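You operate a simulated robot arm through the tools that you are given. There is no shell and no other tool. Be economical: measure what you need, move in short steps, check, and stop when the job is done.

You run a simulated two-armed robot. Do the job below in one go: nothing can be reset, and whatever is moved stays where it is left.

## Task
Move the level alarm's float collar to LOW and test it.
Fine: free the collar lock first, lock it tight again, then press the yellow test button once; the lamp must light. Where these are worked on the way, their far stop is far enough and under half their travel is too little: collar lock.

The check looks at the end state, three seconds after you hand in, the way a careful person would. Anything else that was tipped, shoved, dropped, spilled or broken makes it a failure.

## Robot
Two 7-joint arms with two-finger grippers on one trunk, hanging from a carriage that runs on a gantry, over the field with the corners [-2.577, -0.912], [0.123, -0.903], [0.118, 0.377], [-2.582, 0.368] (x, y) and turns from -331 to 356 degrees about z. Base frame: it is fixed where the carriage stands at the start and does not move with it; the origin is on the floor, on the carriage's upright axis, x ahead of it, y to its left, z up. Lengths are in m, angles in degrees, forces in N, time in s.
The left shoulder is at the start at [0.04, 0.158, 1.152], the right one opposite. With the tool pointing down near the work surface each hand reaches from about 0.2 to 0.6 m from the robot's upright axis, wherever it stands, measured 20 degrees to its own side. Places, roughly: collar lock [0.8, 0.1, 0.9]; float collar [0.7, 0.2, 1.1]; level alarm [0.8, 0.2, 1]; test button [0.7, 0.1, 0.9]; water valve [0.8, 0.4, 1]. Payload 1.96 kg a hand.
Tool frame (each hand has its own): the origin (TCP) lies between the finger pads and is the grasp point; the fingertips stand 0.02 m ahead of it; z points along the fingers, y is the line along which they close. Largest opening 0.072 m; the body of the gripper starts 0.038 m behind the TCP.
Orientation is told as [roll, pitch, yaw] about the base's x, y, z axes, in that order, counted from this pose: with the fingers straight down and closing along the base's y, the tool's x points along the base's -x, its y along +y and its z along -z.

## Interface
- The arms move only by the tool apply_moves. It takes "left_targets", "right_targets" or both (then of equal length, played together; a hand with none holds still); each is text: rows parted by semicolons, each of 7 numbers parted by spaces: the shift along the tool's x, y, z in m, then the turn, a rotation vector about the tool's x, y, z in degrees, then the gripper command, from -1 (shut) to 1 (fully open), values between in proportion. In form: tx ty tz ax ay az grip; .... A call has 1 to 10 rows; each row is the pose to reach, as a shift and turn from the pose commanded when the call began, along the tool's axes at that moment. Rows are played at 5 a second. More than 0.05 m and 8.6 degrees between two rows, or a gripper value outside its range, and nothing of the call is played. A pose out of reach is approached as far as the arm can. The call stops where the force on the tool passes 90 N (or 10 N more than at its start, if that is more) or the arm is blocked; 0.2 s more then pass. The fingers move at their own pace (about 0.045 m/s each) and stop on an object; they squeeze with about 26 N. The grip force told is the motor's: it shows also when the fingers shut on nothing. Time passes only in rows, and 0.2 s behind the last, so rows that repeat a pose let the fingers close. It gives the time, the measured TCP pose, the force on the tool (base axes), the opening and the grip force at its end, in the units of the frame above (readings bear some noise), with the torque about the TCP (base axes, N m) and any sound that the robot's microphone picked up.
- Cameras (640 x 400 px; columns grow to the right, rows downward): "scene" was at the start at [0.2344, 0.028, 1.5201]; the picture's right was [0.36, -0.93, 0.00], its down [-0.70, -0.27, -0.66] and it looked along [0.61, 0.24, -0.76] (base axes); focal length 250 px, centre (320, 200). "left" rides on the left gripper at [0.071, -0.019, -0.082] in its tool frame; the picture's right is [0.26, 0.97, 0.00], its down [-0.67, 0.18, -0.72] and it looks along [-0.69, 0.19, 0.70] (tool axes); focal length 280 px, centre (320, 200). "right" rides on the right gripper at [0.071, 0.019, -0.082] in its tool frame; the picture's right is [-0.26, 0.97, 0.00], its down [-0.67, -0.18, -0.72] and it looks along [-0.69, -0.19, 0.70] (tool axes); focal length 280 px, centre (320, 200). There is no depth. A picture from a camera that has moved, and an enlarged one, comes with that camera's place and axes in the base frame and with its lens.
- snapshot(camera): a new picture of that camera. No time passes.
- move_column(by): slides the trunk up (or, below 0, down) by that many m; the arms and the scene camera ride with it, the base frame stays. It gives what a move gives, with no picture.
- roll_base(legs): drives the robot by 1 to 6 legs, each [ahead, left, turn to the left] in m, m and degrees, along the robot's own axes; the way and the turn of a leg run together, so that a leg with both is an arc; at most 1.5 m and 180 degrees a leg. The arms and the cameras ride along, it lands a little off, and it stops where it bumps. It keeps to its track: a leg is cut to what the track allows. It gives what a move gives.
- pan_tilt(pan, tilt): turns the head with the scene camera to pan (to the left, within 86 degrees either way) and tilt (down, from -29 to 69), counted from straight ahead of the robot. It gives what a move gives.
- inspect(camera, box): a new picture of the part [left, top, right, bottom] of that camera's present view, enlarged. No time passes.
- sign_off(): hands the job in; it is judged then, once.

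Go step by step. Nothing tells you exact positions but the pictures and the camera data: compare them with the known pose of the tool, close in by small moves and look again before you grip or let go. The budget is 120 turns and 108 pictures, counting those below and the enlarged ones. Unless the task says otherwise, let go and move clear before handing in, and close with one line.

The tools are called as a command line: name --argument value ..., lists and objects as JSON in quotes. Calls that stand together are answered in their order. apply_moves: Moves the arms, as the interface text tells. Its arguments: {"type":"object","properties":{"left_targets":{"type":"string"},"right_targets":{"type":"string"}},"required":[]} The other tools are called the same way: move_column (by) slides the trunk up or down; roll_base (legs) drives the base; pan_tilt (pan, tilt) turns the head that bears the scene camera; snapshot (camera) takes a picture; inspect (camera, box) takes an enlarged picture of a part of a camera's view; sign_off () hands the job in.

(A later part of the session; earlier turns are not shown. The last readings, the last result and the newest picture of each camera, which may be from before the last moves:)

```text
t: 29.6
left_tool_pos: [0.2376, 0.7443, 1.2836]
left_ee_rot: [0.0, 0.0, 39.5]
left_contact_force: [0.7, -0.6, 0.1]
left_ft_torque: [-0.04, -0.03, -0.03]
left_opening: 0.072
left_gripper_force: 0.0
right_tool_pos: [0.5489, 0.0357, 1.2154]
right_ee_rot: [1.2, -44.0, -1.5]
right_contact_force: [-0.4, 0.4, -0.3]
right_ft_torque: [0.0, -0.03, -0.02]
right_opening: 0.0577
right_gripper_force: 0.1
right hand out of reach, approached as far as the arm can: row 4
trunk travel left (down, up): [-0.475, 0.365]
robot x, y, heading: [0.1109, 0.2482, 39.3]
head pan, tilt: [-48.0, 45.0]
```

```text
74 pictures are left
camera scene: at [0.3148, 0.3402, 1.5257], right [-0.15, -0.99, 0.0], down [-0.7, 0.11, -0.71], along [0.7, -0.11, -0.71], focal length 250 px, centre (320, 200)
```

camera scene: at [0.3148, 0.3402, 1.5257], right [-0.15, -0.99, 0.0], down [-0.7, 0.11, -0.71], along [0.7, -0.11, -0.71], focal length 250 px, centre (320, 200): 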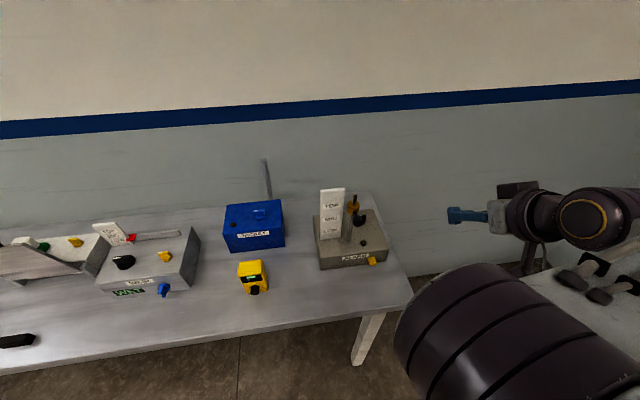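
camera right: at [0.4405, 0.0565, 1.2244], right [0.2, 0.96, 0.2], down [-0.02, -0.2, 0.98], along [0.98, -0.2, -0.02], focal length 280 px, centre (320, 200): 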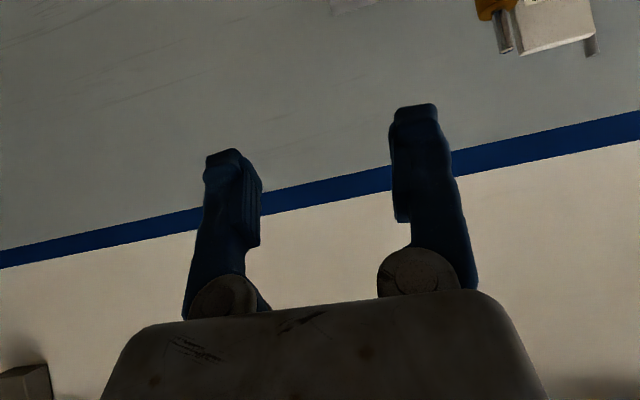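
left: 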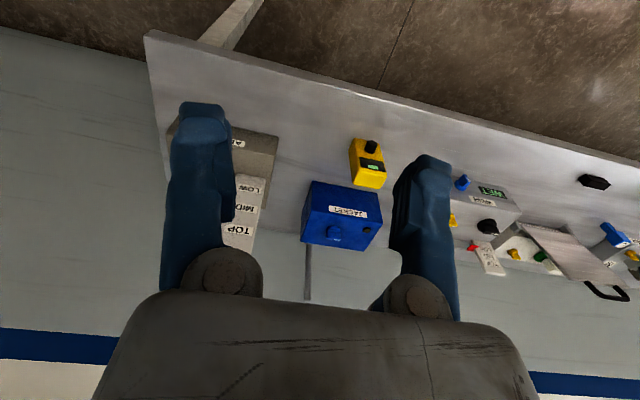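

The hand is now pitched forward. I'm bringing it in front of the collar's handle, standing off about 6 cm.

apply_moves --right_targets "0.007 0.03 0.024 0 0 0 0.6; 0.013 0.061 0.048 0 0 0 0.6; 0.02 0.091 0.072 0 0 0 0.6; 0.026 0.122 0.097 0 0 0 0.6; 0.033 0.152 0.121 0 0 0 0.6; 0.033 0.152 0.121 0 0 0 0.6"

snapshot --camera "right"

snapshot --camera "scene"

```text
t: 31.0
left_tool_pos: [0.239, 0.744, 1.2848]
left_ee_rot: [0.0, 0.0, 39.5]
left_contact_force: [0.6, 0.5, 0.2]
left_ft_torque: [-0.03, -0.02, 0.02]
left_opening: 0.0721
left_gripper_force: 0.1
right_tool_pos: [0.6672, 0.1338, 1.1326]
right_ee_rot: [0.1, -45.0, -0.1]
right_contact_force: [-0.1, 0.3, -0.3]
right_ft_torque: [-0.03, -0.01, 0.01]
right_opening: 0.0577
right_gripper_force: 0.2
right hand out of reach, approached as far as the arm can: row 1, 2, 3, 4, 5, 6
trunk travel left (down, up): [-0.475, 0.365]
robot x, y, heading: [0.1075, 0.2532, 39.3]
head pan, tilt: [-48.0, 45.0]
```

```text
73 pictures are left
camera right: at [0.5585, 0.1536, 1.1402], right [0.19, 0.96, 0.19], down [-0.03, -0.18, 0.98], along [0.98, -0.19, -0.01], focal length 280 px, centre (320, 200)
```

right: 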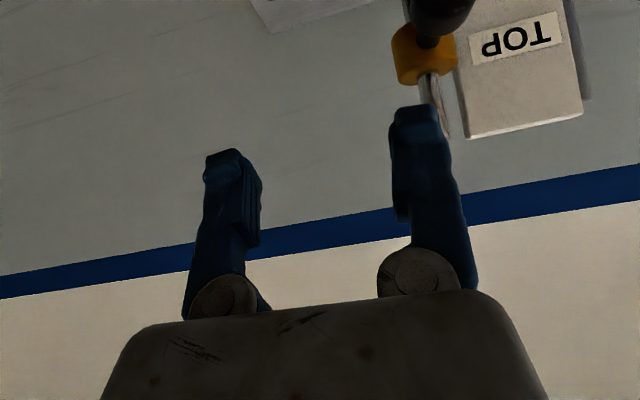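

```text
72 pictures are left
camera scene: at [0.3148, 0.3402, 1.5257], right [-0.15, -0.99, 0.0], down [-0.7, 0.11, -0.71], along [0.7, -0.11, -0.71], focal length 250 px, centre (320, 200)
```

scene: 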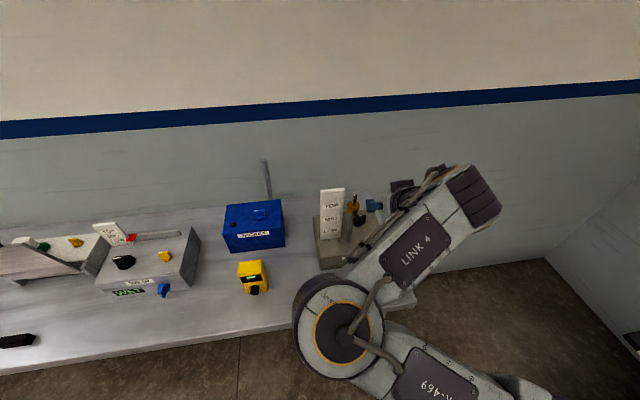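

The arm is too cramped this close. I'm backing the base 0.15 m along −x, which draws the hand straight back.

roll_base --legs '[[-0.116, 0.095, 0]]'

snapshot --camera "right"

snapshot --camera "scene"

```text
t: 32.3
left_tool_pos: [0.0893, 0.7458, 1.2833]
left_ee_rot: [0.0, 0.0, 39.3]
left_contact_force: [-0.5, -0.3, 0.3]
left_ft_torque: [0.04, -0.01, -0.01]
left_opening: 0.0721
left_gripper_force: 0.1
right_tool_pos: [0.5177, 0.135, 1.1334]
right_ee_rot: [0.1, -45.0, -0.1]
right_contact_force: [-0.4, -0.9, 0.0]
right_ft_torque: [0.0, -0.01, 0.01]
right_opening: 0.0576
right_gripper_force: 0.1
trunk travel left (down, up): [-0.475, 0.365]
robot x, y, heading: [-0.042, 0.2556, 39.1]
head pan, tilt: [-48.0, 45.0]
```

```text
71 pictures are left
camera right: at [0.4083, 0.1552, 1.1403], right [0.19, 0.96, 0.19], down [-0.03, -0.18, 0.98], along [0.98, -0.19, -0.01], focal length 280 px, centre (320, 200)
```

right: 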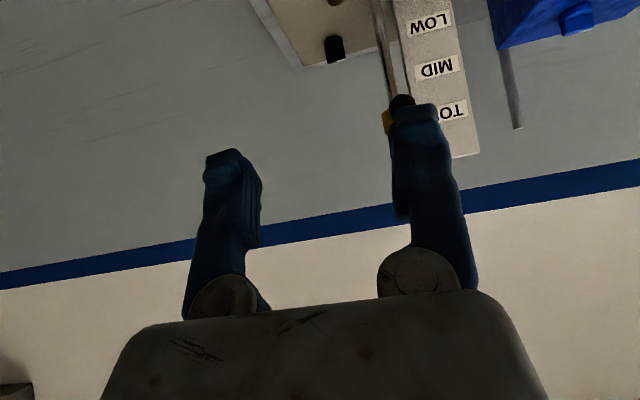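

```text
70 pictures are left
camera scene: at [0.1654, 0.3424, 1.5256], right [-0.15, -0.99, 0.0], down [-0.7, 0.11, -0.71], along [0.7, -0.11, -0.71], focal length 250 px, centre (320, 200)
```

scene: 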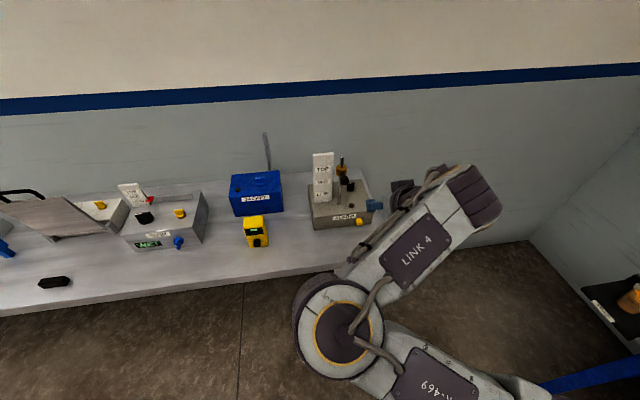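

The handle reads at (0.676, 0.194, 1.068). I'm approaching in part and verifying.

apply_moves --right_targets "-0.003 0.015 0.025 0 0 0 0.6; -0.006 0.029 0.05 0 0 0 0.6; -0.006 0.029 0.05 0 0 0 0.6"

```text
t: 33.1
left_tool_pos: [0.0882, 0.746, 1.2834]
left_ee_rot: [0.0, -0.1, 39.3]
left_contact_force: [-0.2, -0.1, 0.2]
left_ft_torque: [-0.01, -0.02, -0.03]
left_opening: 0.072
left_gripper_force: 0.0
right_tool_pos: [0.5573, 0.1658, 1.1033]
right_ee_rot: [0.0, -44.9, -0.1]
right_contact_force: [-0.5, 0.6, 0.5]
right_ft_torque: [-0.06, -0.01, 0.02]
right_opening: 0.0576
right_gripper_force: 0.0
trunk travel left (down, up): [-0.475, 0.365]
robot x, y, heading: [-0.0372, 0.2502, 39.3]
head pan, tilt: [-48.0, 45.0]
```

apply_moves --right_targets "-0.009 0.009 0.025 0 0 0 0.6; -0.018 0.018 0.05 0 0 0 0.6; -0.028 0.027 0.075 0 0 0 0.6; -0.028 0.027 0.075 0 0 0 0.6"

snapshot --camera "right"

snapshot --camera "scene"

```text
t: 34.1
left_tool_pos: [0.0891, 0.7461, 1.2836]
left_ee_rot: [0.0, 0.1, 39.3]
left_contact_force: [0.6, 0.0, -0.3]
left_ft_torque: [0.0, 0.03, 0.03]
left_opening: 0.0719
left_gripper_force: 0.1
right_tool_pos: [0.6309, 0.191, 1.0716]
right_ee_rot: [0.1, -44.8, -0.2]
right_contact_force: [-0.3, 0.2, -0.1]
right_ft_torque: [0.01, 0.0, 0.02]
right_opening: 0.0579
right_gripper_force: 0.0
trunk travel left (down, up): [-0.475, 0.365]
robot x, y, heading: [-0.037, 0.2521, 39.2]
head pan, tilt: [-48.0, 45.0]
```

```text
69 pictures are left
camera right: at [0.5217, 0.211, 1.0776], right [0.19, 0.96, 0.19], down [-0.03, -0.18, 0.98], along [0.98, -0.19, -0.01], focal length 280 px, centre (320, 200)
```

right: 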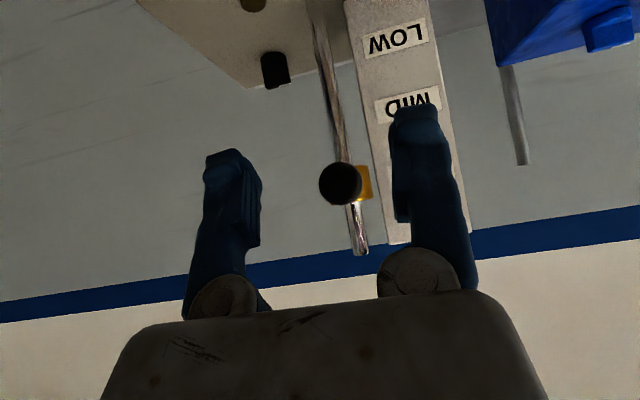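

```text
68 pictures are left
camera scene: at [0.1657, 0.3424, 1.5257], right [-0.15, -0.99, 0.0], down [-0.7, 0.11, -0.71], along [0.7, -0.11, -0.71], focal length 250 px, centre (320, 200)
```

scene: 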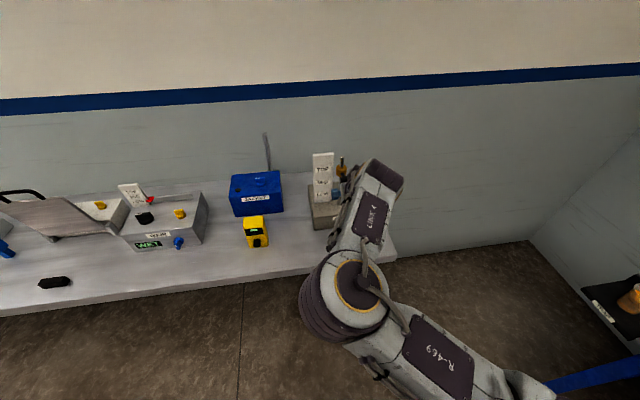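

The handle is almost dead ahead, about 4 cm on. I'm advancing straight and closing on it.

apply_moves --right_targets "-0.014 0.003 0.016 0 0 0 0.6; -0.028 0.003 0.031 0 0 0 0.6; -0.028 0.003 0.031 0 0 0 0.6"

snapshot --camera "right"

```text
t: 34.9
left_tool_pos: [0.0884, 0.7475, 1.2845]
left_ee_rot: [0.1, 0.1, 39.3]
left_contact_force: [0.6, 0.3, -0.1]
left_ft_torque: [-0.02, 0.0, 0.0]
left_opening: 0.0721
left_gripper_force: 0.1
right_tool_pos: [0.6708, 0.1934, 1.0667]
right_ee_rot: [0.1, -44.9, -0.3]
right_contact_force: [0.3, -0.7, 0.0]
right_ft_torque: [0.01, 0.0, 0.01]
right_opening: 0.0577
right_gripper_force: 0.0
trunk travel left (down, up): [-0.475, 0.365]
robot x, y, heading: [-0.0393, 0.2508, 39.5]
head pan, tilt: [-48.0, 45.0]
```

```text
67 pictures are left
camera right: at [0.5622, 0.2137, 1.0735], right [0.19, 0.96, 0.19], down [-0.03, -0.18, 0.98], along [0.98, -0.19, -0.01], focal length 280 px, centre (320, 200)
```

right: 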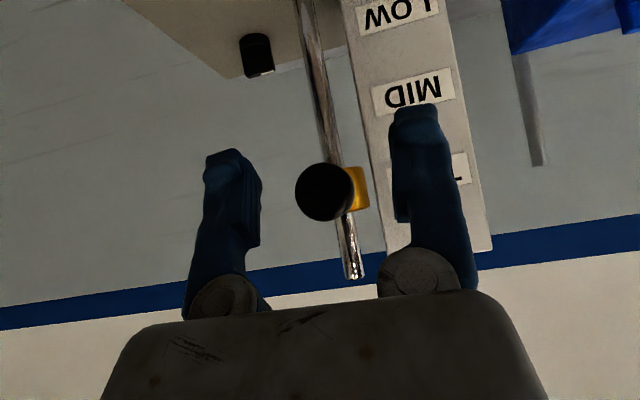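

apply_moves --right_targets "-0.007 0.0015 0.003 0 0 0 0.6; -0.007 0.0015 0.003 0 0 0 0; -0.007 0.0015 0.003 0 0 0 -0.5; -0.007 0.0015 0.003 0 0 0 -1; -0.007 0.0015 0.003 0 0 0 -1; -0.007 0.0015 0.003 0 0 0 -1"

snapshot --camera "right"

```text
t: 36.3
left_tool_pos: [0.0895, 0.7456, 1.2836]
left_ee_rot: [0.1, 0.0, 39.3]
left_contact_force: [0.3, -0.3, -0.2]
left_ft_torque: [0.0, -0.03, -0.01]
left_opening: 0.072
left_gripper_force: 0.1
right_tool_pos: [0.6782, 0.1944, 1.0697]
right_ee_rot: [-0.1, -44.9, -0.1]
right_contact_force: [4.1, -6.5, -3.6]
right_ft_torque: [0.02, 0.07, -0.11]
right_opening: 0.0172
right_gripper_force: 40.2
trunk travel left (down, up): [-0.475, 0.365]
robot x, y, heading: [-0.0386, 0.2541, 39.4]
head pan, tilt: [-48.0, 45.0]
```

```text
66 pictures are left
camera right: at [0.5701, 0.214, 1.0768], right [0.19, 0.96, 0.18], down [-0.03, -0.18, 0.98], along [0.98, -0.19, -0.01], focal length 280 px, centre (320, 200)
```

right: 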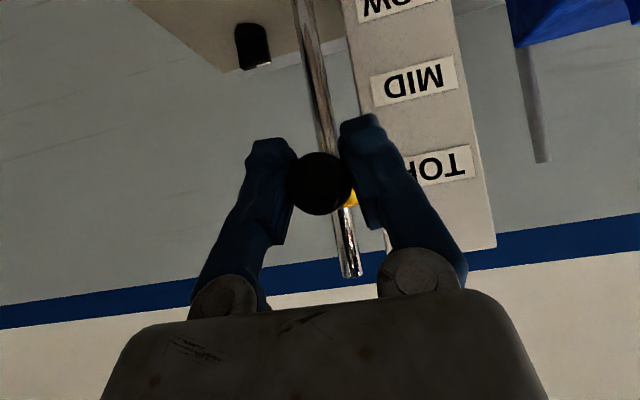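

The handle is held. I'm pulling down 2 cm as a test.

apply_moves --right_targets "0.0071 0 0.0071 0 0 0 -1; 0.0141 0 0.0141 0 0 0 -1; 0.0141 0 0.0141 0 0 0 -1"

snapshot --camera "right"

```text
t: 37.1
left_tool_pos: [0.0896, 0.745, 1.2837]
left_ee_rot: [0.0, -0.1, 39.3]
left_contact_force: [-0.3, 0.6, 0.2]
left_ft_torque: [0.02, 0.0, 0.02]
left_opening: 0.0721
left_gripper_force: 0.0
right_tool_pos: [0.6791, 0.194, 1.0512]
right_ee_rot: [-0.1, -44.9, -0.1]
right_contact_force: [1.1, -6.8, -0.3]
right_ft_torque: [0.0, -0.38, -0.02]
right_opening: 0.0171
right_gripper_force: 40.2
trunk travel left (down, up): [-0.475, 0.365]
robot x, y, heading: [-0.0426, 0.252, 39.1]
head pan, tilt: [-48.0, 45.0]
```

```text
65 pictures are left
camera right: at [0.5701, 0.2139, 1.0566], right [0.19, 0.96, 0.18], down [-0.03, -0.18, 0.98], along [0.98, -0.19, -0.01], focal length 280 px, centre (320, 200)
```

right: 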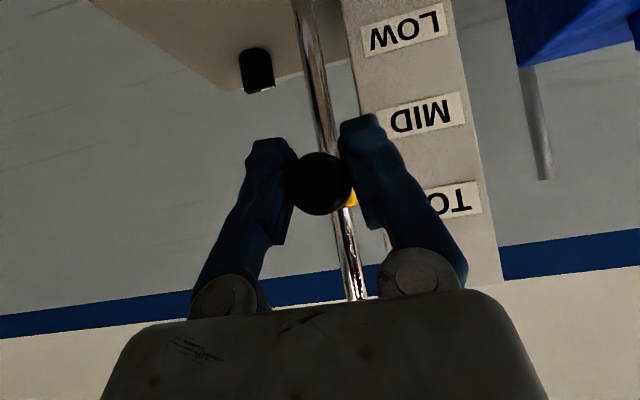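

The collar slides freely. I'm continuing down 5.5 cm, then checking against the LOW label.

apply_moves --right_targets "0.0097 0 0.0097 0 0 0 -1; 0.0194 0 0.0194 0 0 0 -1; 0.0292 0 0.0292 0 0 0 -1; 0.0389 0 0.0389 0 0 0 -1; 0.0389 0 0.0389 0 0 0 -1"

snapshot --camera "right"

snapshot --camera "scene"

```text
t: 38.3
left_tool_pos: [0.0882, 0.7455, 1.2833]
left_ee_rot: [0.0, 0.1, 39.4]
left_contact_force: [0.4, -0.3, 0.9]
left_ft_torque: [0.0, 0.02, 0.0]
left_opening: 0.072
left_gripper_force: 0.0
right_tool_pos: [0.6785, 0.1938, 0.9939]
right_ee_rot: [0.0, -44.9, -0.1]
right_contact_force: [-2.8, -2.4, -0.6]
right_ft_torque: [-0.01, 0.06, 0.04]
right_opening: 0.0173
right_gripper_force: 40.1
trunk travel left (down, up): [-0.475, 0.365]
robot x, y, heading: [-0.0397, 0.2515, 39.4]
head pan, tilt: [-48.0, 45.0]
```

```text
64 pictures are left
camera right: at [0.5701, 0.2137, 1.0005], right [0.19, 0.96, 0.18], down [-0.03, -0.18, 0.98], along [0.98, -0.19, -0.01], focal length 280 px, centre (320, 200)
```

right: 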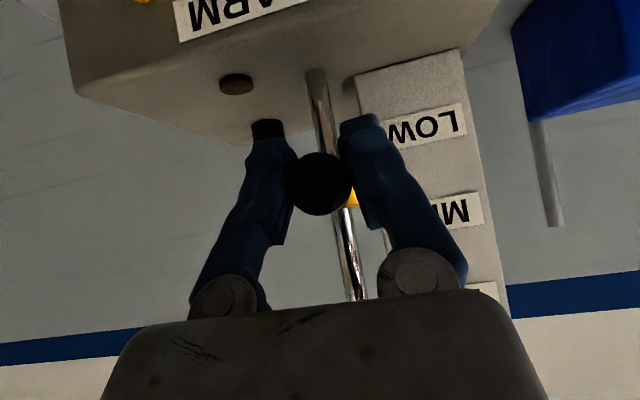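

```text
63 pictures are left
camera scene: at [0.1655, 0.3422, 1.5256], right [-0.15, -0.99, 0.0], down [-0.7, 0.11, -0.71], along [0.7, -0.11, -0.71], focal length 250 px, centre (320, 200)
```

scene: 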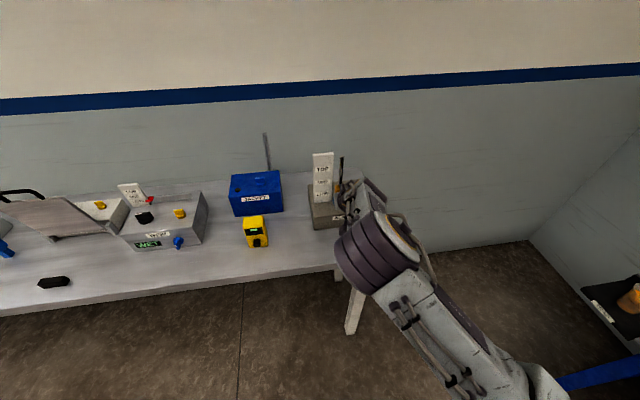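

About 1.8–2 cm remain until the collar stands to LOW as it stood to TOP. I'm moving 1.7 cm down and checking enlarged.

apply_moves --right_targets "0.006 0 0.006 0 0 0 -1; 0.012 0 0.012 0 0 0 -1; 0.012 0 0.012 0 0 0 -1"

snapshot --camera "right"

inspect --camera "scene" --box '[290, 140, 390, 240]'

```text
t: 39.1
left_tool_pos: [0.0882, 0.7449, 1.284]
left_ee_rot: [0.0, 0.0, 39.4]
left_contact_force: [0.8, 0.1, 1.0]
left_ft_torque: [0.0, 0.01, -0.01]
left_opening: 0.0718
left_gripper_force: 0.0
right_tool_pos: [0.6784, 0.1936, 0.9769]
right_ee_rot: [0.1, -44.9, -0.1]
right_contact_force: [-2.9, -1.6, -0.9]
right_ft_torque: [0.0, -0.04, -0.04]
right_opening: 0.0173
right_gripper_force: 40.4
trunk travel left (down, up): [-0.475, 0.365]
robot x, y, heading: [-0.0392, 0.2542, 39.4]
head pan, tilt: [-48.0, 45.0]
```

```text
62 pictures are left
camera right: at [0.5702, 0.2138, 0.9843], right [0.19, 0.96, 0.18], down [-0.03, -0.18, 0.98], along [0.98, -0.19, -0.01], focal length 280 px, centre (320, 200)
```

right: 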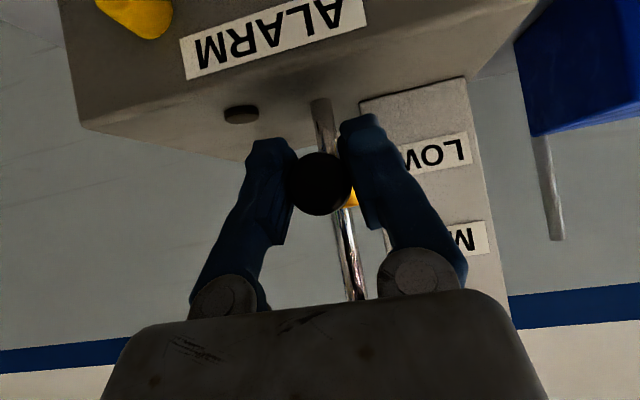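

```text
4.00 times, centred on (340, 190) of scene
camera zoom: at [0.1654, 0.3422, 1.5256], right [-0.15, -0.99, 0.0], down [-0.7, 0.11, -0.71], along [0.7, -0.11, -0.71], focal length 1000 px, centre (240, 240)
```

zoom: 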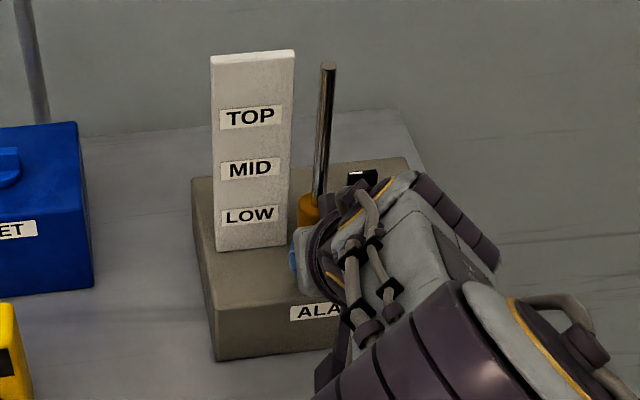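

inspect --camera "right" --box '[340, 70, 500, 270]'

```text
2.00 times, centred on (420, 170) of right
camera zoom: at [0.5702, 0.2138, 0.9843], right [0.19, 0.96, 0.18], down [-0.03, -0.18, 0.98], along [0.98, -0.19, -0.01], focal length 561 px, centre (120, 260)
```

zoom: 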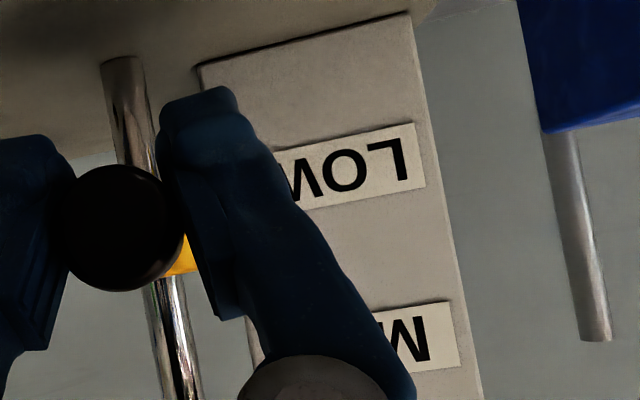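

A few mm remain. I'm moving 4.5 mm lower and comparing again.

apply_moves --right_targets "0.0032 0 0.0032 0 0 0 -1; 0.0032 0 0.0032 0 0 0 -1"

inspect --camera "right" --box '[340, 70, 500, 270]'

inspect --camera "scene" --box '[310, 140, 380, 220]'

```text
t: 39.7
left_tool_pos: [0.0892, 0.7465, 1.2828]
left_ee_rot: [0.1, 0.0, 39.3]
left_contact_force: [0.5, 0.0, 0.5]
left_ft_torque: [0.03, 0.0, -0.03]
left_opening: 0.0717
left_gripper_force: 0.0
right_tool_pos: [0.678, 0.1938, 0.9737]
right_ee_rot: [0.0, -44.8, 0.0]
right_contact_force: [-0.3, -3.0, -0.6]
right_ft_torque: [-0.05, -0.07, -0.03]
right_opening: 0.0172
right_gripper_force: 40.1
trunk travel left (down, up): [-0.475, 0.365]
robot x, y, heading: [-0.0367, 0.2544, 39.4]
head pan, tilt: [-48.0, 45.0]
```

```text
2.00 times, centred on (420, 170) of right
camera zoom: at [0.5702, 0.2139, 0.98], right [0.19, 0.96, 0.18], down [-0.03, -0.18, 0.98], along [0.98, -0.19, -0.01], focal length 561 px, centre (120, 260)
```

zoom: 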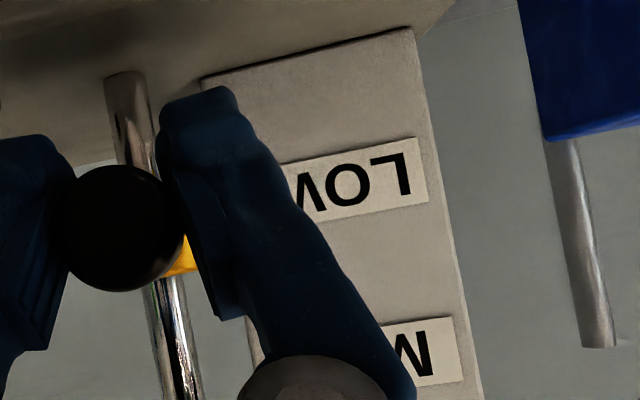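

```text
5.00 times, centred on (345, 180) of scene
camera zoom: at [0.1656, 0.3421, 1.5256], right [-0.15, -0.99, 0.0], down [-0.7, 0.11, -0.71], along [0.7, -0.11, -0.71], focal length 1250 px, centre (195, 300)
```

zoom: 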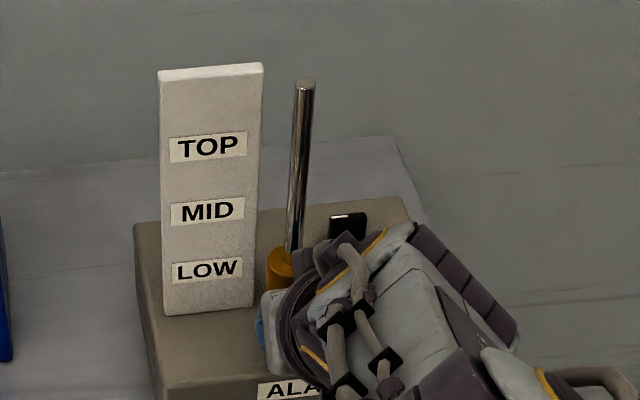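

Both views suggest about 3 mm more. I'm making that last small move, then I'll release the handle.

apply_moves --right_targets "0.0021 0 0.0021 0 0 0 -1; 0.0021 0 0.0021 0 0 0 -1"

inspect --camera "right" --box '[340, 70, 500, 270]'

inspect --camera "scene" --box '[310, 140, 380, 220]'

```text
t: 40.3
left_tool_pos: [0.0888, 0.7459, 1.283]
left_ee_rot: [0.0, 0.0, 39.3]
left_contact_force: [-0.4, 0.1, -0.6]
left_ft_torque: [-0.01, 0.01, 0.02]
left_opening: 0.0721
left_gripper_force: 0.1
right_tool_pos: [0.6785, 0.1947, 0.9703]
right_ee_rot: [-0.1, -44.9, -0.1]
right_contact_force: [-2.3, -5.2, -1.3]
right_ft_torque: [0.0, -0.17, -0.09]
right_opening: 0.0173
right_gripper_force: 39.8
trunk travel left (down, up): [-0.475, 0.365]
robot x, y, heading: [-0.039, 0.2549, 39.4]
head pan, tilt: [-48.0, 45.0]
```

```text
2.00 times, centred on (420, 170) of right
camera zoom: at [0.5702, 0.214, 0.9767], right [0.19, 0.96, 0.18], down [-0.03, -0.18, 0.98], along [0.98, -0.19, -0.01], focal length 561 px, centre (120, 260)
```

zoom: 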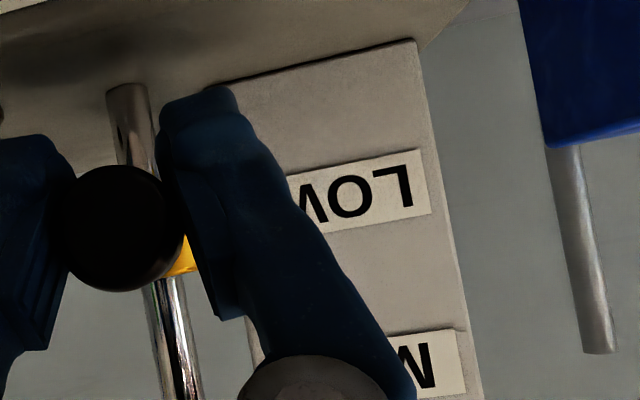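

```text
5.00 times, centred on (345, 180) of scene
camera zoom: at [0.1655, 0.3419, 1.5256], right [-0.15, -0.99, 0.0], down [-0.7, 0.11, -0.71], along [0.7, -0.11, -0.71], focal length 1250 px, centre (195, 300)
```

zoom: 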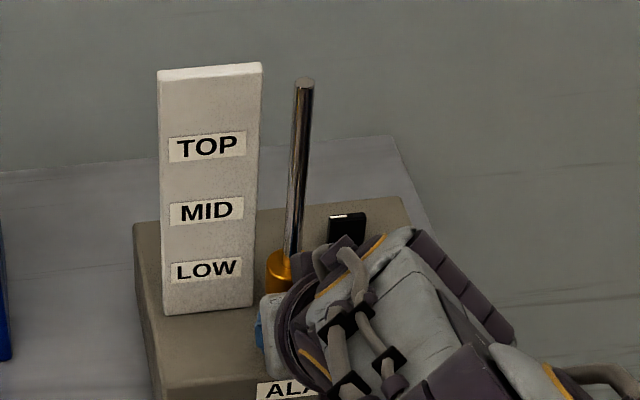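

The collar now stands to LOW as it did to TOP. I'm opening and backing straight away.

apply_moves --right_targets "0 0 0 0 0 0 -0.2; 0 0 0 0 0 0 0.6; 0 0 0 0 0 0 0.6; 0.0177 0 -0.0177 0 0 0 0.6; 0.0354 0 -0.0354 0 0 0 0.6; 0.0566 0 -0.0566 0 0 0 0.6; 0.085 0 -0.085 0 0 0 0.6"

snapshot --camera "right"

inspect --camera "scene" --box '[290, 140, 390, 240]'

```text
t: 41.9
left_tool_pos: [0.0888, 0.7477, 1.2842]
left_ee_rot: [0.1, 0.0, 39.3]
left_contact_force: [-0.4, -0.2, 0.4]
left_ft_torque: [0.04, 0.01, 0.02]
left_opening: 0.0718
left_gripper_force: 0.1
right_tool_pos: [0.5574, 0.1951, 0.9688]
right_ee_rot: [0.0, -44.9, -0.1]
right_contact_force: [0.4, 0.7, -0.2]
right_ft_torque: [0.05, 0.01, 0.0]
right_opening: 0.0578
right_gripper_force: 0.1
trunk travel left (down, up): [-0.475, 0.365]
robot x, y, heading: [-0.0385, 0.2535, 39.1]
head pan, tilt: [-48.0, 45.0]
```

```text
55 pictures are left
camera right: at [0.449, 0.2157, 0.9763], right [0.19, 0.96, 0.19], down [-0.03, -0.18, 0.98], along [0.98, -0.19, -0.01], focal length 280 px, centre (320, 200)
```

right: 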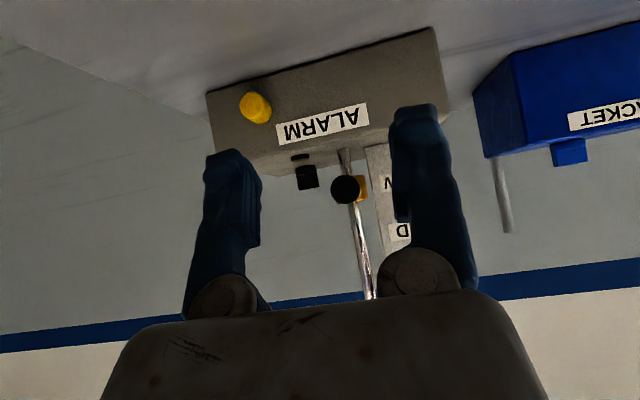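

```text
4.00 times, centred on (340, 190) of scene
camera zoom: at [0.1655, 0.3424, 1.5256], right [-0.15, -0.99, 0.0], down [-0.7, 0.11, -0.71], along [0.7, -0.11, -0.71], focal length 1000 px, centre (240, 240)
```

zoom: 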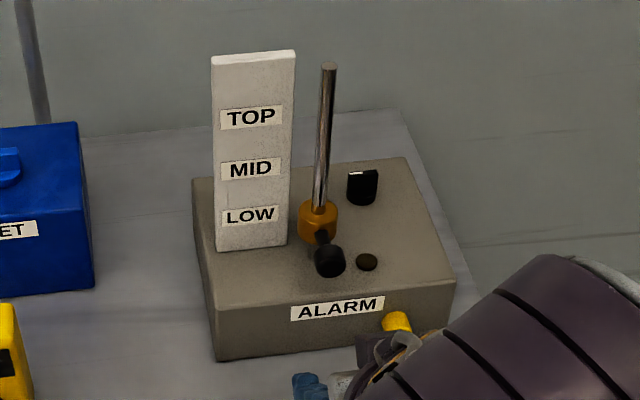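

The collar sits at LOW. Now I'll lock: first raising the hand and returning to vertical, then driving back in with a slightly larger turn for reach.

apply_moves --right_targets "-0.03 0 -0.03 0 0 0 0.3; -0.06 0 -0.06 0 0 0 0.3; -0.09 0 -0.09 0 0 0 0.3; -0.12 0 -0.12 0 0 0 0.3; -0.15 0 -0.15 0 0 0 0.3; -0.17 0 -0.17 0 0 0 0.3"

apply_moves --right_targets "0 0 0 0 7.5 0 0.3; 0 0 0 0 15 0 0.3; 0 0 0 0 22.5 0 0.3; 0 0 0 0 30 0 0.3; 0 0 0 0 37.5 0 0.3; 0 0 0 0 45 0 0.3; 0 0 0 0 45 0 0.3"

```text
t: 43.3
left_tool_pos: [0.089, 0.7461, 1.2839]
left_ee_rot: [0.0, 0.1, 39.3]
left_contact_force: [0.0, -0.8, -0.1]
left_ft_torque: [-0.02, 0.0, -0.01]
left_opening: 0.0719
left_gripper_force: 0.0
right_tool_pos: [0.5584, 0.1956, 1.2108]
right_ee_rot: [-0.1, -44.8, -0.2]
right_contact_force: [-0.8, -0.5, 0.6]
right_ft_torque: [0.0, 0.02, 0.02]
right_opening: 0.0468
right_gripper_force: 0.1
trunk travel left (down, up): [-0.475, 0.365]
robot x, y, heading: [-0.0396, 0.2571, 39.5]
head pan, tilt: [-48.0, 45.0]
```

```text
t: 44.9
left_tool_pos: [0.088, 0.7472, 1.2837]
left_ee_rot: [0.0, 0.0, 39.2]
left_contact_force: [-0.8, -0.3, 0.0]
left_ft_torque: [-0.03, -0.01, 0.01]
left_opening: 0.0721
left_gripper_force: 0.1
right_tool_pos: [0.558, 0.1948, 1.2109]
right_ee_rot: [0.1, 0.1, -0.1]
right_contact_force: [0.4, 0.0, -0.8]
right_ft_torque: [-0.01, 0.02, -0.02]
right_opening: 0.0467
right_gripper_force: 0.0
trunk travel left (down, up): [-0.475, 0.365]
robot x, y, heading: [-0.0387, 0.2521, 39.3]
head pan, tilt: [-48.0, 45.0]
```

roll_base --legs '[[0.094, -0.133, 0], [0, 0, 11]]'

snapshot --camera "right"

```text
t: 47.1
left_tool_pos: [0.1485, 0.7174, 1.2837]
left_ee_rot: [0.0, 0.0, 50.4]
left_contact_force: [0.1, 0.4, -0.4]
left_ft_torque: [0.02, 0.0, 0.0]
left_opening: 0.0722
left_gripper_force: 0.1
right_tool_pos: [0.7147, 0.266, 1.2107]
right_ee_rot: [-0.1, 0.1, 10.9]
right_contact_force: [0.1, 0.3, -0.5]
right_ft_torque: [0.02, 0.03, 0.0]
right_opening: 0.047
right_gripper_force: 0.0
trunk travel left (down, up): [-0.475, 0.365]
robot x, y, heading: [0.1193, 0.2122, 50.4]
head pan, tilt: [-48.0, 45.0]
```

```text
53 pictures are left
camera right: at [0.6401, 0.2722, 1.2916], right [0.08, 1.0, 0.0], down [0.7, -0.05, 0.71], along [0.71, -0.05, -0.7], focal length 280 px, centre (320, 200)
```

right: 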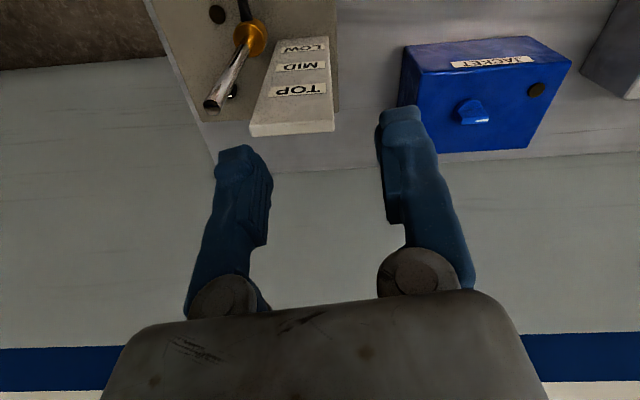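

I'm moving over the knob while yawing to 95°, matching its present pointing direction.

apply_moves --right_targets "-0.003 -0.018 0 0 0 -8.4 0.3; -0.006 -0.036 0 0 0 -16.8 0.3; -0.009 -0.054 0 0 0 -25.2 0.3; -0.012 -0.072 0 0 0 -33.6 0.3; -0.015 -0.09 0 0 0 -42 0.3; -0.018 -0.108 0.004 0 0 -50.4 0.3; -0.021 -0.126 0.008 0 0 -58.8 0.3; -0.023 -0.14 0.012 0 0 -67.2 0.3; -0.025 -0.15 0.016 0 0 -75.6 0.3; -0.0264 -0.154 0.02 0 0 -84 0.3"

snapshot --camera "right"

```text
t: 49.3
left_tool_pos: [0.1481, 0.7177, 1.2847]
left_ee_rot: [-0.1, 0.0, 50.2]
left_contact_force: [-0.4, -0.1, 0.8]
left_ft_torque: [-0.03, 0.02, -0.01]
left_opening: 0.0721
left_gripper_force: 0.1
right_tool_pos: [0.7684, 0.1206, 1.1908]
right_ee_rot: [0.0, -0.1, 94.9]
right_contact_force: [-0.3, 0.0, -0.8]
right_ft_torque: [0.01, -0.03, -0.01]
right_opening: 0.0464
right_gripper_force: 0.1
trunk travel left (down, up): [-0.475, 0.365]
robot x, y, heading: [0.1124, 0.2071, 50.3]
head pan, tilt: [-48.0, 45.0]
```

```text
52 pictures are left
camera right: at [0.7553, 0.0487, 1.2721], right [-0.98, 0.18, 0.0], down [0.12, 0.69, 0.72], along [0.13, 0.7, -0.7], focal length 280 px, centre (320, 200)
```

right: 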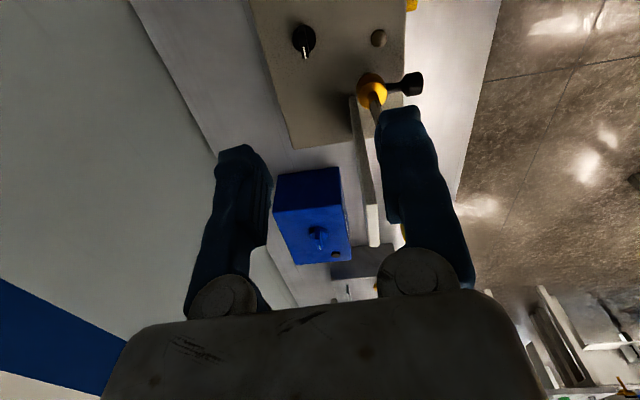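

Descending over the knob to about z 1.0, then I'll check.

apply_moves --right_targets "-0.01 -0.01 0.04 0 0 0 0.3; -0.0197 -0.0198 0.08 0 0 0 0.3; -0.0197 -0.0198 0.12 0 0 0 0.3; -0.0197 -0.0198 0.16 0 0 0 0.3; -0.0197 -0.0198 0.19 0 0 0 0.3; -0.0197 -0.0198 0.19 0 0 0 0.3"

snapshot --camera "right"

```text
t: 50.7
left_tool_pos: [0.1473, 0.7172, 1.2838]
left_ee_rot: [0.0, 0.0, 50.4]
left_contact_force: [0.6, -0.5, -0.1]
left_ft_torque: [0.0, 0.03, 0.03]
left_opening: 0.0721
left_gripper_force: 0.0
right_tool_pos: [0.786, 0.142, 1.0005]
right_ee_rot: [0.1, 0.0, 94.9]
right_contact_force: [-0.5, -0.1, -0.1]
right_ft_torque: [0.0, 0.01, -0.01]
right_opening: 0.0468
right_gripper_force: 0.0
trunk travel left (down, up): [-0.475, 0.365]
robot x, y, heading: [0.1159, 0.2052, 50.1]
head pan, tilt: [-48.0, 45.0]
```

```text
51 pictures are left
camera right: at [0.7726, 0.0701, 1.0816], right [-0.98, 0.18, 0.0], down [0.13, 0.69, 0.72], along [0.13, 0.7, -0.7], focal length 280 px, centre (320, 200)
```

right: 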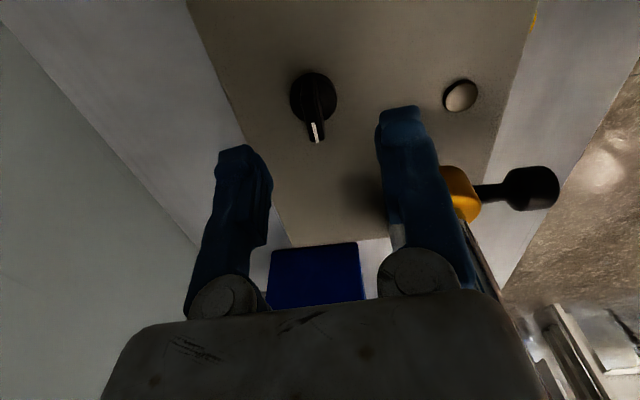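

The bar points about 86–88°. I'm lowering onto it with a small yaw correction and gripping.

apply_moves --right_targets "0.001 -0.0015 0.013 0 0 4 0.3; 0.002 -0.003 0.026 0 0 7 0.3; 0.002 -0.003 0.0385 0 0 7 0.3; 0.002 -0.003 0.0385 0 0 7 0.3"

snapshot --camera "right"

```text
t: 51.7
left_tool_pos: [0.1488, 0.7167, 1.2844]
left_ee_rot: [-0.1, 0.0, 50.2]
left_contact_force: [-0.7, 0.1, 0.1]
left_ft_torque: [0.0, 0.01, -0.01]
left_opening: 0.0718
left_gripper_force: 0.1
right_tool_pos: [0.7903, 0.1415, 0.9614]
right_ee_rot: [0.0, 0.0, 87.8]
right_contact_force: [0.9, -0.4, -0.4]
right_ft_torque: [0.01, 0.02, -0.03]
right_opening: 0.0468
right_gripper_force: 0.1
trunk travel left (down, up): [-0.475, 0.365]
robot x, y, heading: [0.1118, 0.2096, 50.2]
head pan, tilt: [-48.0, 45.0]
```

```text
50 pictures are left
camera right: at [0.7681, 0.0708, 1.0429], right [-0.95, 0.3, 0.0], down [0.21, 0.67, 0.72], along [0.21, 0.68, -0.7], focal length 280 px, centre (320, 200)
```

right: 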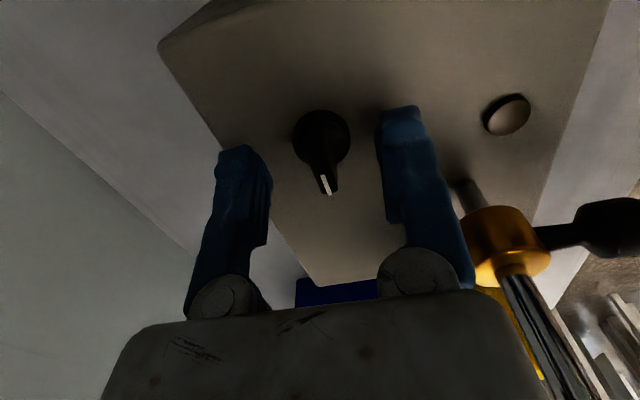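

Aligned. I'm closing, then turning clockwise by 24°.

apply_moves --right_targets "0 0 0 0 0 0 -0.3; 0 0 0 0 0 0 -1; 0 0 0 0 0 0 -1; 0 0 0 0 0 0 -1; 0.0001 -0.0008 0 0 0 8 -1; 0.0002 -0.0017 0 0 0 16 -1; 0.0005 -0.0024 0 0 0 24 -1; 0.0005 -0.0024 0 0 0 24 -1"

snapshot --camera "right"

```text
t: 53.5
left_tool_pos: [0.1469, 0.7191, 1.2854]
left_ee_rot: [0.1, 0.0, 50.3]
left_contact_force: [0.3, -0.8, -0.8]
left_ft_torque: [-0.07, 0.0, 0.04]
left_opening: 0.0719
left_gripper_force: 0.0
right_tool_pos: [0.7903, 0.1404, 0.9617]
right_ee_rot: [0.2, 0.0, 63.8]
right_contact_force: [-11.4, 4.8, 5.1]
right_ft_torque: [0.25, 0.09, -0.02]
right_opening: 0.0077
right_gripper_force: 34.6
trunk travel left (down, up): [-0.475, 0.365]
robot x, y, heading: [0.1165, 0.2103, 50.3]
head pan, tilt: [-48.0, 45.0]
```

```text
49 pictures are left
camera right: at [0.7411, 0.0857, 1.0425], right [-0.75, 0.66, 0.0], down [0.46, 0.52, 0.71], along [0.47, 0.54, -0.7], focal length 280 px, centre (320, 200)
```

right: 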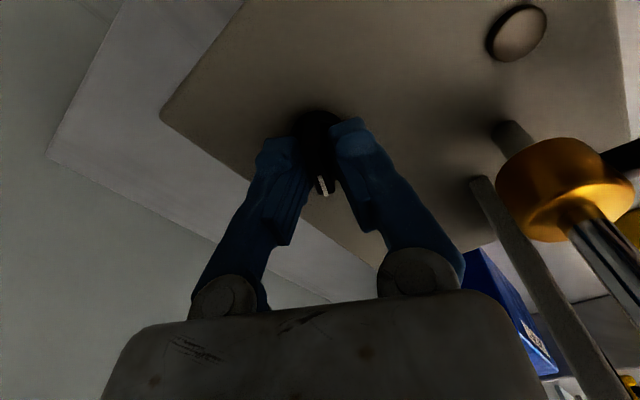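

apply_moves --right_targets "0.0004 -0.0002 0 0 0 8 -1; 0.0005 -0.001 0 0 0 16 -1; 0.0008 -0.0018 0 0 0 24 -1; 0.0008 -0.0018 0 0 0 24 -1"

snapshot --camera "right"

snapshot --camera "scene"

```text
t: 54.5
left_tool_pos: [0.146, 0.7195, 1.2855]
left_ee_rot: [0.1, -0.1, 50.3]
left_contact_force: [-0.8, -0.5, 0.1]
left_ft_torque: [-0.02, 0.01, 0.01]
left_opening: 0.0721
left_gripper_force: 0.0
right_tool_pos: [0.7901, 0.1393, 0.9617]
right_ee_rot: [0.3, 0.0, 39.8]
right_contact_force: [-24.7, 11.6, 22.0]
right_ft_torque: [0.25, 0.19, -0.05]
right_opening: 0.0075
right_gripper_force: 35.4
trunk travel left (down, up): [-0.475, 0.365]
robot x, y, heading: [0.1138, 0.2099, 50.3]
head pan, tilt: [-48.0, 45.0]
```

```text
48 pictures are left
camera right: at [0.7235, 0.1097, 1.0426], right [-0.42, 0.91, 0.0], down [0.64, 0.29, 0.71], along [0.65, 0.3, -0.7], focal length 280 px, centre (320, 200)
```

right: 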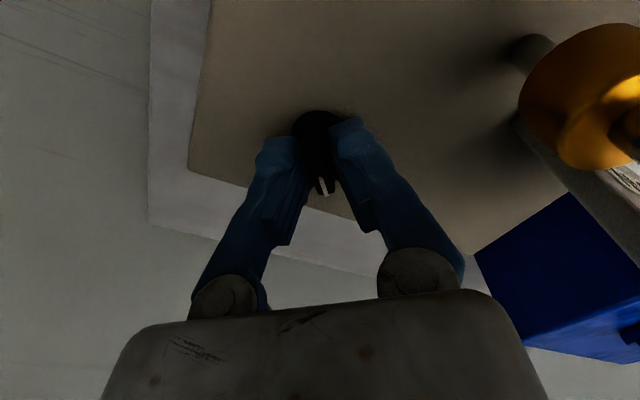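

```text
47 pictures are left
camera scene: at [0.2989, 0.3364, 1.5258], right [0.04, -1.0, 0.0], down [-0.71, -0.03, -0.71], along [0.71, 0.03, -0.71], focal length 250 px, centre (320, 200)
```

scene: 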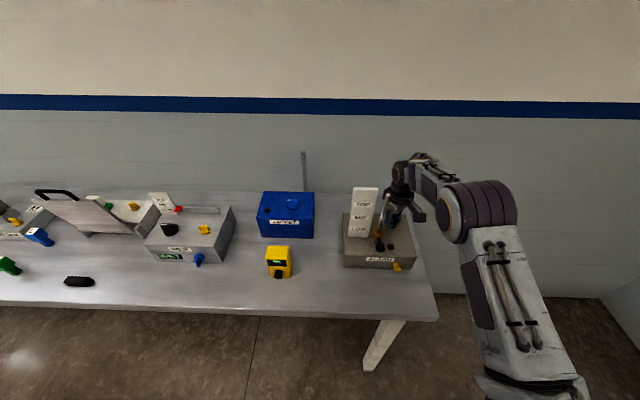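

I'm easing the side force and continuing clockwise to about 16°; after that the wrist needs to lean away from the rod.

apply_moves --right_targets "0.0008 0.0007 -0.001 0 0 8 -1; 0.0009 -0.0001 -0.001 0 0 16 -1; 0.0012 -0.0009 -0.001 0 0 24 -1; 0.0012 -0.0009 -0.001 0 0 24 -1"

snapshot --camera "right"

inspect --camera "scene" --box '[330, 140, 450, 280]'

```text
t: 55.5
left_tool_pos: [0.1462, 0.72, 1.2844]
left_ee_rot: [0.2, -0.1, 50.3]
left_contact_force: [-0.2, -0.5, 0.1]
left_ft_torque: [-0.04, -0.01, 0.02]
left_opening: 0.0721
left_gripper_force: 0.0
right_tool_pos: [0.7906, 0.14, 0.9619]
right_ee_rot: [0.1, 0.1, 15.9]
right_contact_force: [-8.9, 18.3, -2.7]
right_ft_torque: [0.27, -0.25, -0.03]
right_opening: 0.0078
right_gripper_force: 35.8
trunk travel left (down, up): [-0.475, 0.365]
robot x, y, heading: [0.1156, 0.2123, 50.4]
head pan, tilt: [-48.0, 45.0]
```

```text
46 pictures are left
camera right: at [0.7169, 0.1389, 1.0426], right [-0.01, 1.0, 0.0], down [0.7, 0.01, 0.71], along [0.71, 0.01, -0.7], focal length 280 px, centre (320, 200)
```

right: 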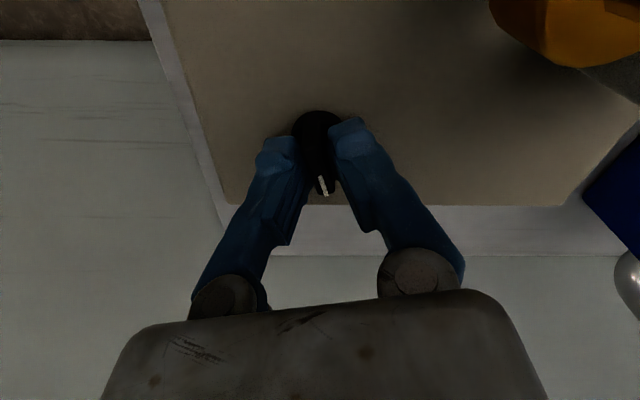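

```text
2.86 times, centred on (390, 210) of scene
camera zoom: at [0.2994, 0.3373, 1.5256], right [0.04, -1.0, 0.0], down [-0.71, -0.03, -0.71], along [0.71, 0.03, -0.71], focal length 714 px, centre (120, 171)
```

zoom: 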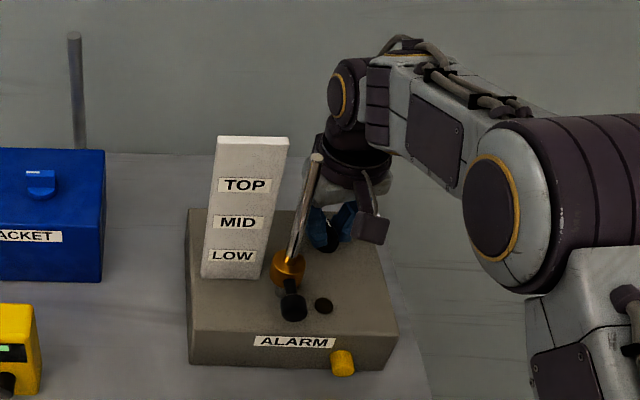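

Now about 16°. I'm opening, leaning the wrist 15° away from the rod, and regripping for the last part.

apply_moves --right_targets "0 0 0 0 0 0 0.3; 0 0 0 0 0 0 0.3; 0 -0.002 -0.001 -7.5 0 0 0.3; 0 -0.004 -0.002 -15 0 0 0.3; 0 -0.004 -0.002 -15 0 0 0.3"

snapshot --camera "right"

```text
t: 56.7
left_tool_pos: [0.1473, 0.7175, 1.284]
left_ee_rot: [0.0, 0.0, 50.3]
left_contact_force: [0.1, -0.2, -0.9]
left_ft_torque: [-0.01, 0.01, -0.02]
left_opening: 0.0718
left_gripper_force: 0.0
right_tool_pos: [0.7935, 0.1323, 0.9658]
right_ee_rot: [15.1, 0.0, 15.9]
right_contact_force: [0.4, 0.8, 0.0]
right_ft_torque: [0.0, -0.01, -0.02]
right_opening: 0.0467
right_gripper_force: 0.0
trunk travel left (down, up): [-0.475, 0.365]
robot x, y, heading: [0.1176, 0.2123, 50.1]
head pan, tilt: [-48.0, 45.0]
```

```text
44 pictures are left
camera right: at [0.7263, 0.1104, 1.049], right [0.0, 0.97, 0.25], down [0.75, -0.16, 0.64], along [0.66, 0.19, -0.72], focal length 280 px, centre (320, 200)
```

right: 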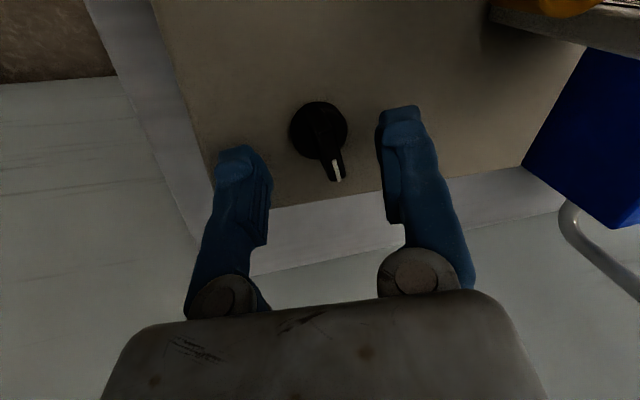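

apply_moves --right_targets "0 0.003 0.003 0 0 0 0.3; 0 0.003 0.003 0 0 0 -0.3; 0 0.003 0.003 0 0 0 -1; 0 0.003 0.003 0 0 0 -1; 0 0.003 0.003 0 0 0 -1; 0.0001 0.0022 0.0028 0 -2.07 7.73 -1; 0.0002 0.0014 0.0026 0 -4.14 15.45 -1; 0.0002 0.0014 0.0026 0 -4.14 15.45 -1"

snapshot --camera "right"

```text
t: 58.5
left_tool_pos: [0.1482, 0.7196, 1.2846]
left_ee_rot: [0.0, -0.1, 50.4]
left_contact_force: [0.0, 0.8, 0.5]
left_ft_torque: [0.0, -0.02, 0.04]
left_opening: 0.0719
left_gripper_force: 0.0
right_tool_pos: [0.7918, 0.1359, 0.9636]
right_ee_rot: [15.1, 0.0, -0.1]
right_contact_force: [-8.3, 9.5, 9.0]
right_ft_torque: [-0.07, -0.08, 0.08]
right_opening: 0.0084
right_gripper_force: 36.2
trunk travel left (down, up): [-0.475, 0.365]
robot x, y, heading: [0.1151, 0.207, 50.1]
head pan, tilt: [-48.0, 45.0]
```

```text
43 pictures are left
camera right: at [0.7209, 0.134, 1.0465], right [0.26, 0.93, 0.25], down [0.67, -0.36, 0.64], along [0.69, 0.0, -0.72], focal length 280 px, centre (320, 200)
```

right: 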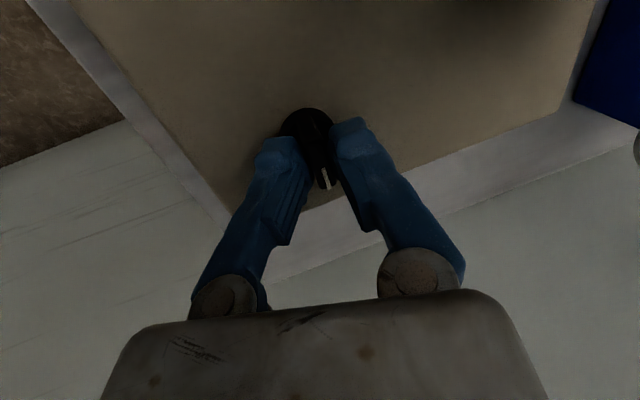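

The bar is back to its starting angle. I'll turn a little further clockwise to feel for the tight stop.

apply_moves --right_targets "0.0001 -0.0008 -0.0002 0 -2.07 7.73 -1; 0.0001 -0.0012 -0.0003 0 -3.1 11.6 -1; 0.0001 -0.0012 -0.0003 0 -3.1 11.6 -1"

snapshot --camera "right"

```text
t: 59.3
left_tool_pos: [0.1475, 0.7189, 1.2858]
left_ee_rot: [0.1, -0.2, 50.3]
left_contact_force: [-0.3, 0.1, 0.3]
left_ft_torque: [0.02, 0.0, 0.01]
left_opening: 0.0719
left_gripper_force: 0.0
right_tool_pos: [0.7916, 0.1357, 0.9633]
right_ee_rot: [15.2, 0.2, -12.1]
right_contact_force: [-16.8, 16.2, 20.9]
right_ft_torque: [-0.06, 0.16, 0.74]
right_opening: 0.0103
right_gripper_force: 37.6
trunk travel left (down, up): [-0.475, 0.365]
robot x, y, heading: [0.1144, 0.2069, 50.3]
head pan, tilt: [-48.0, 45.0]
```

```text
42 pictures are left
camera right: at [0.7216, 0.1486, 1.0467], right [0.45, 0.86, 0.25], down [0.58, -0.5, 0.64], along [0.67, -0.14, -0.73], focal length 280 px, centre (320, 200)
```

right: 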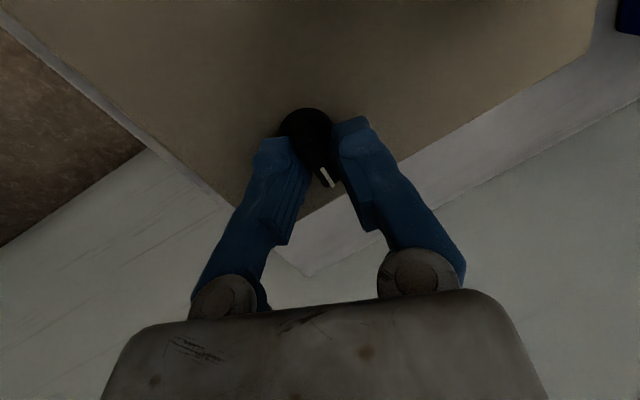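

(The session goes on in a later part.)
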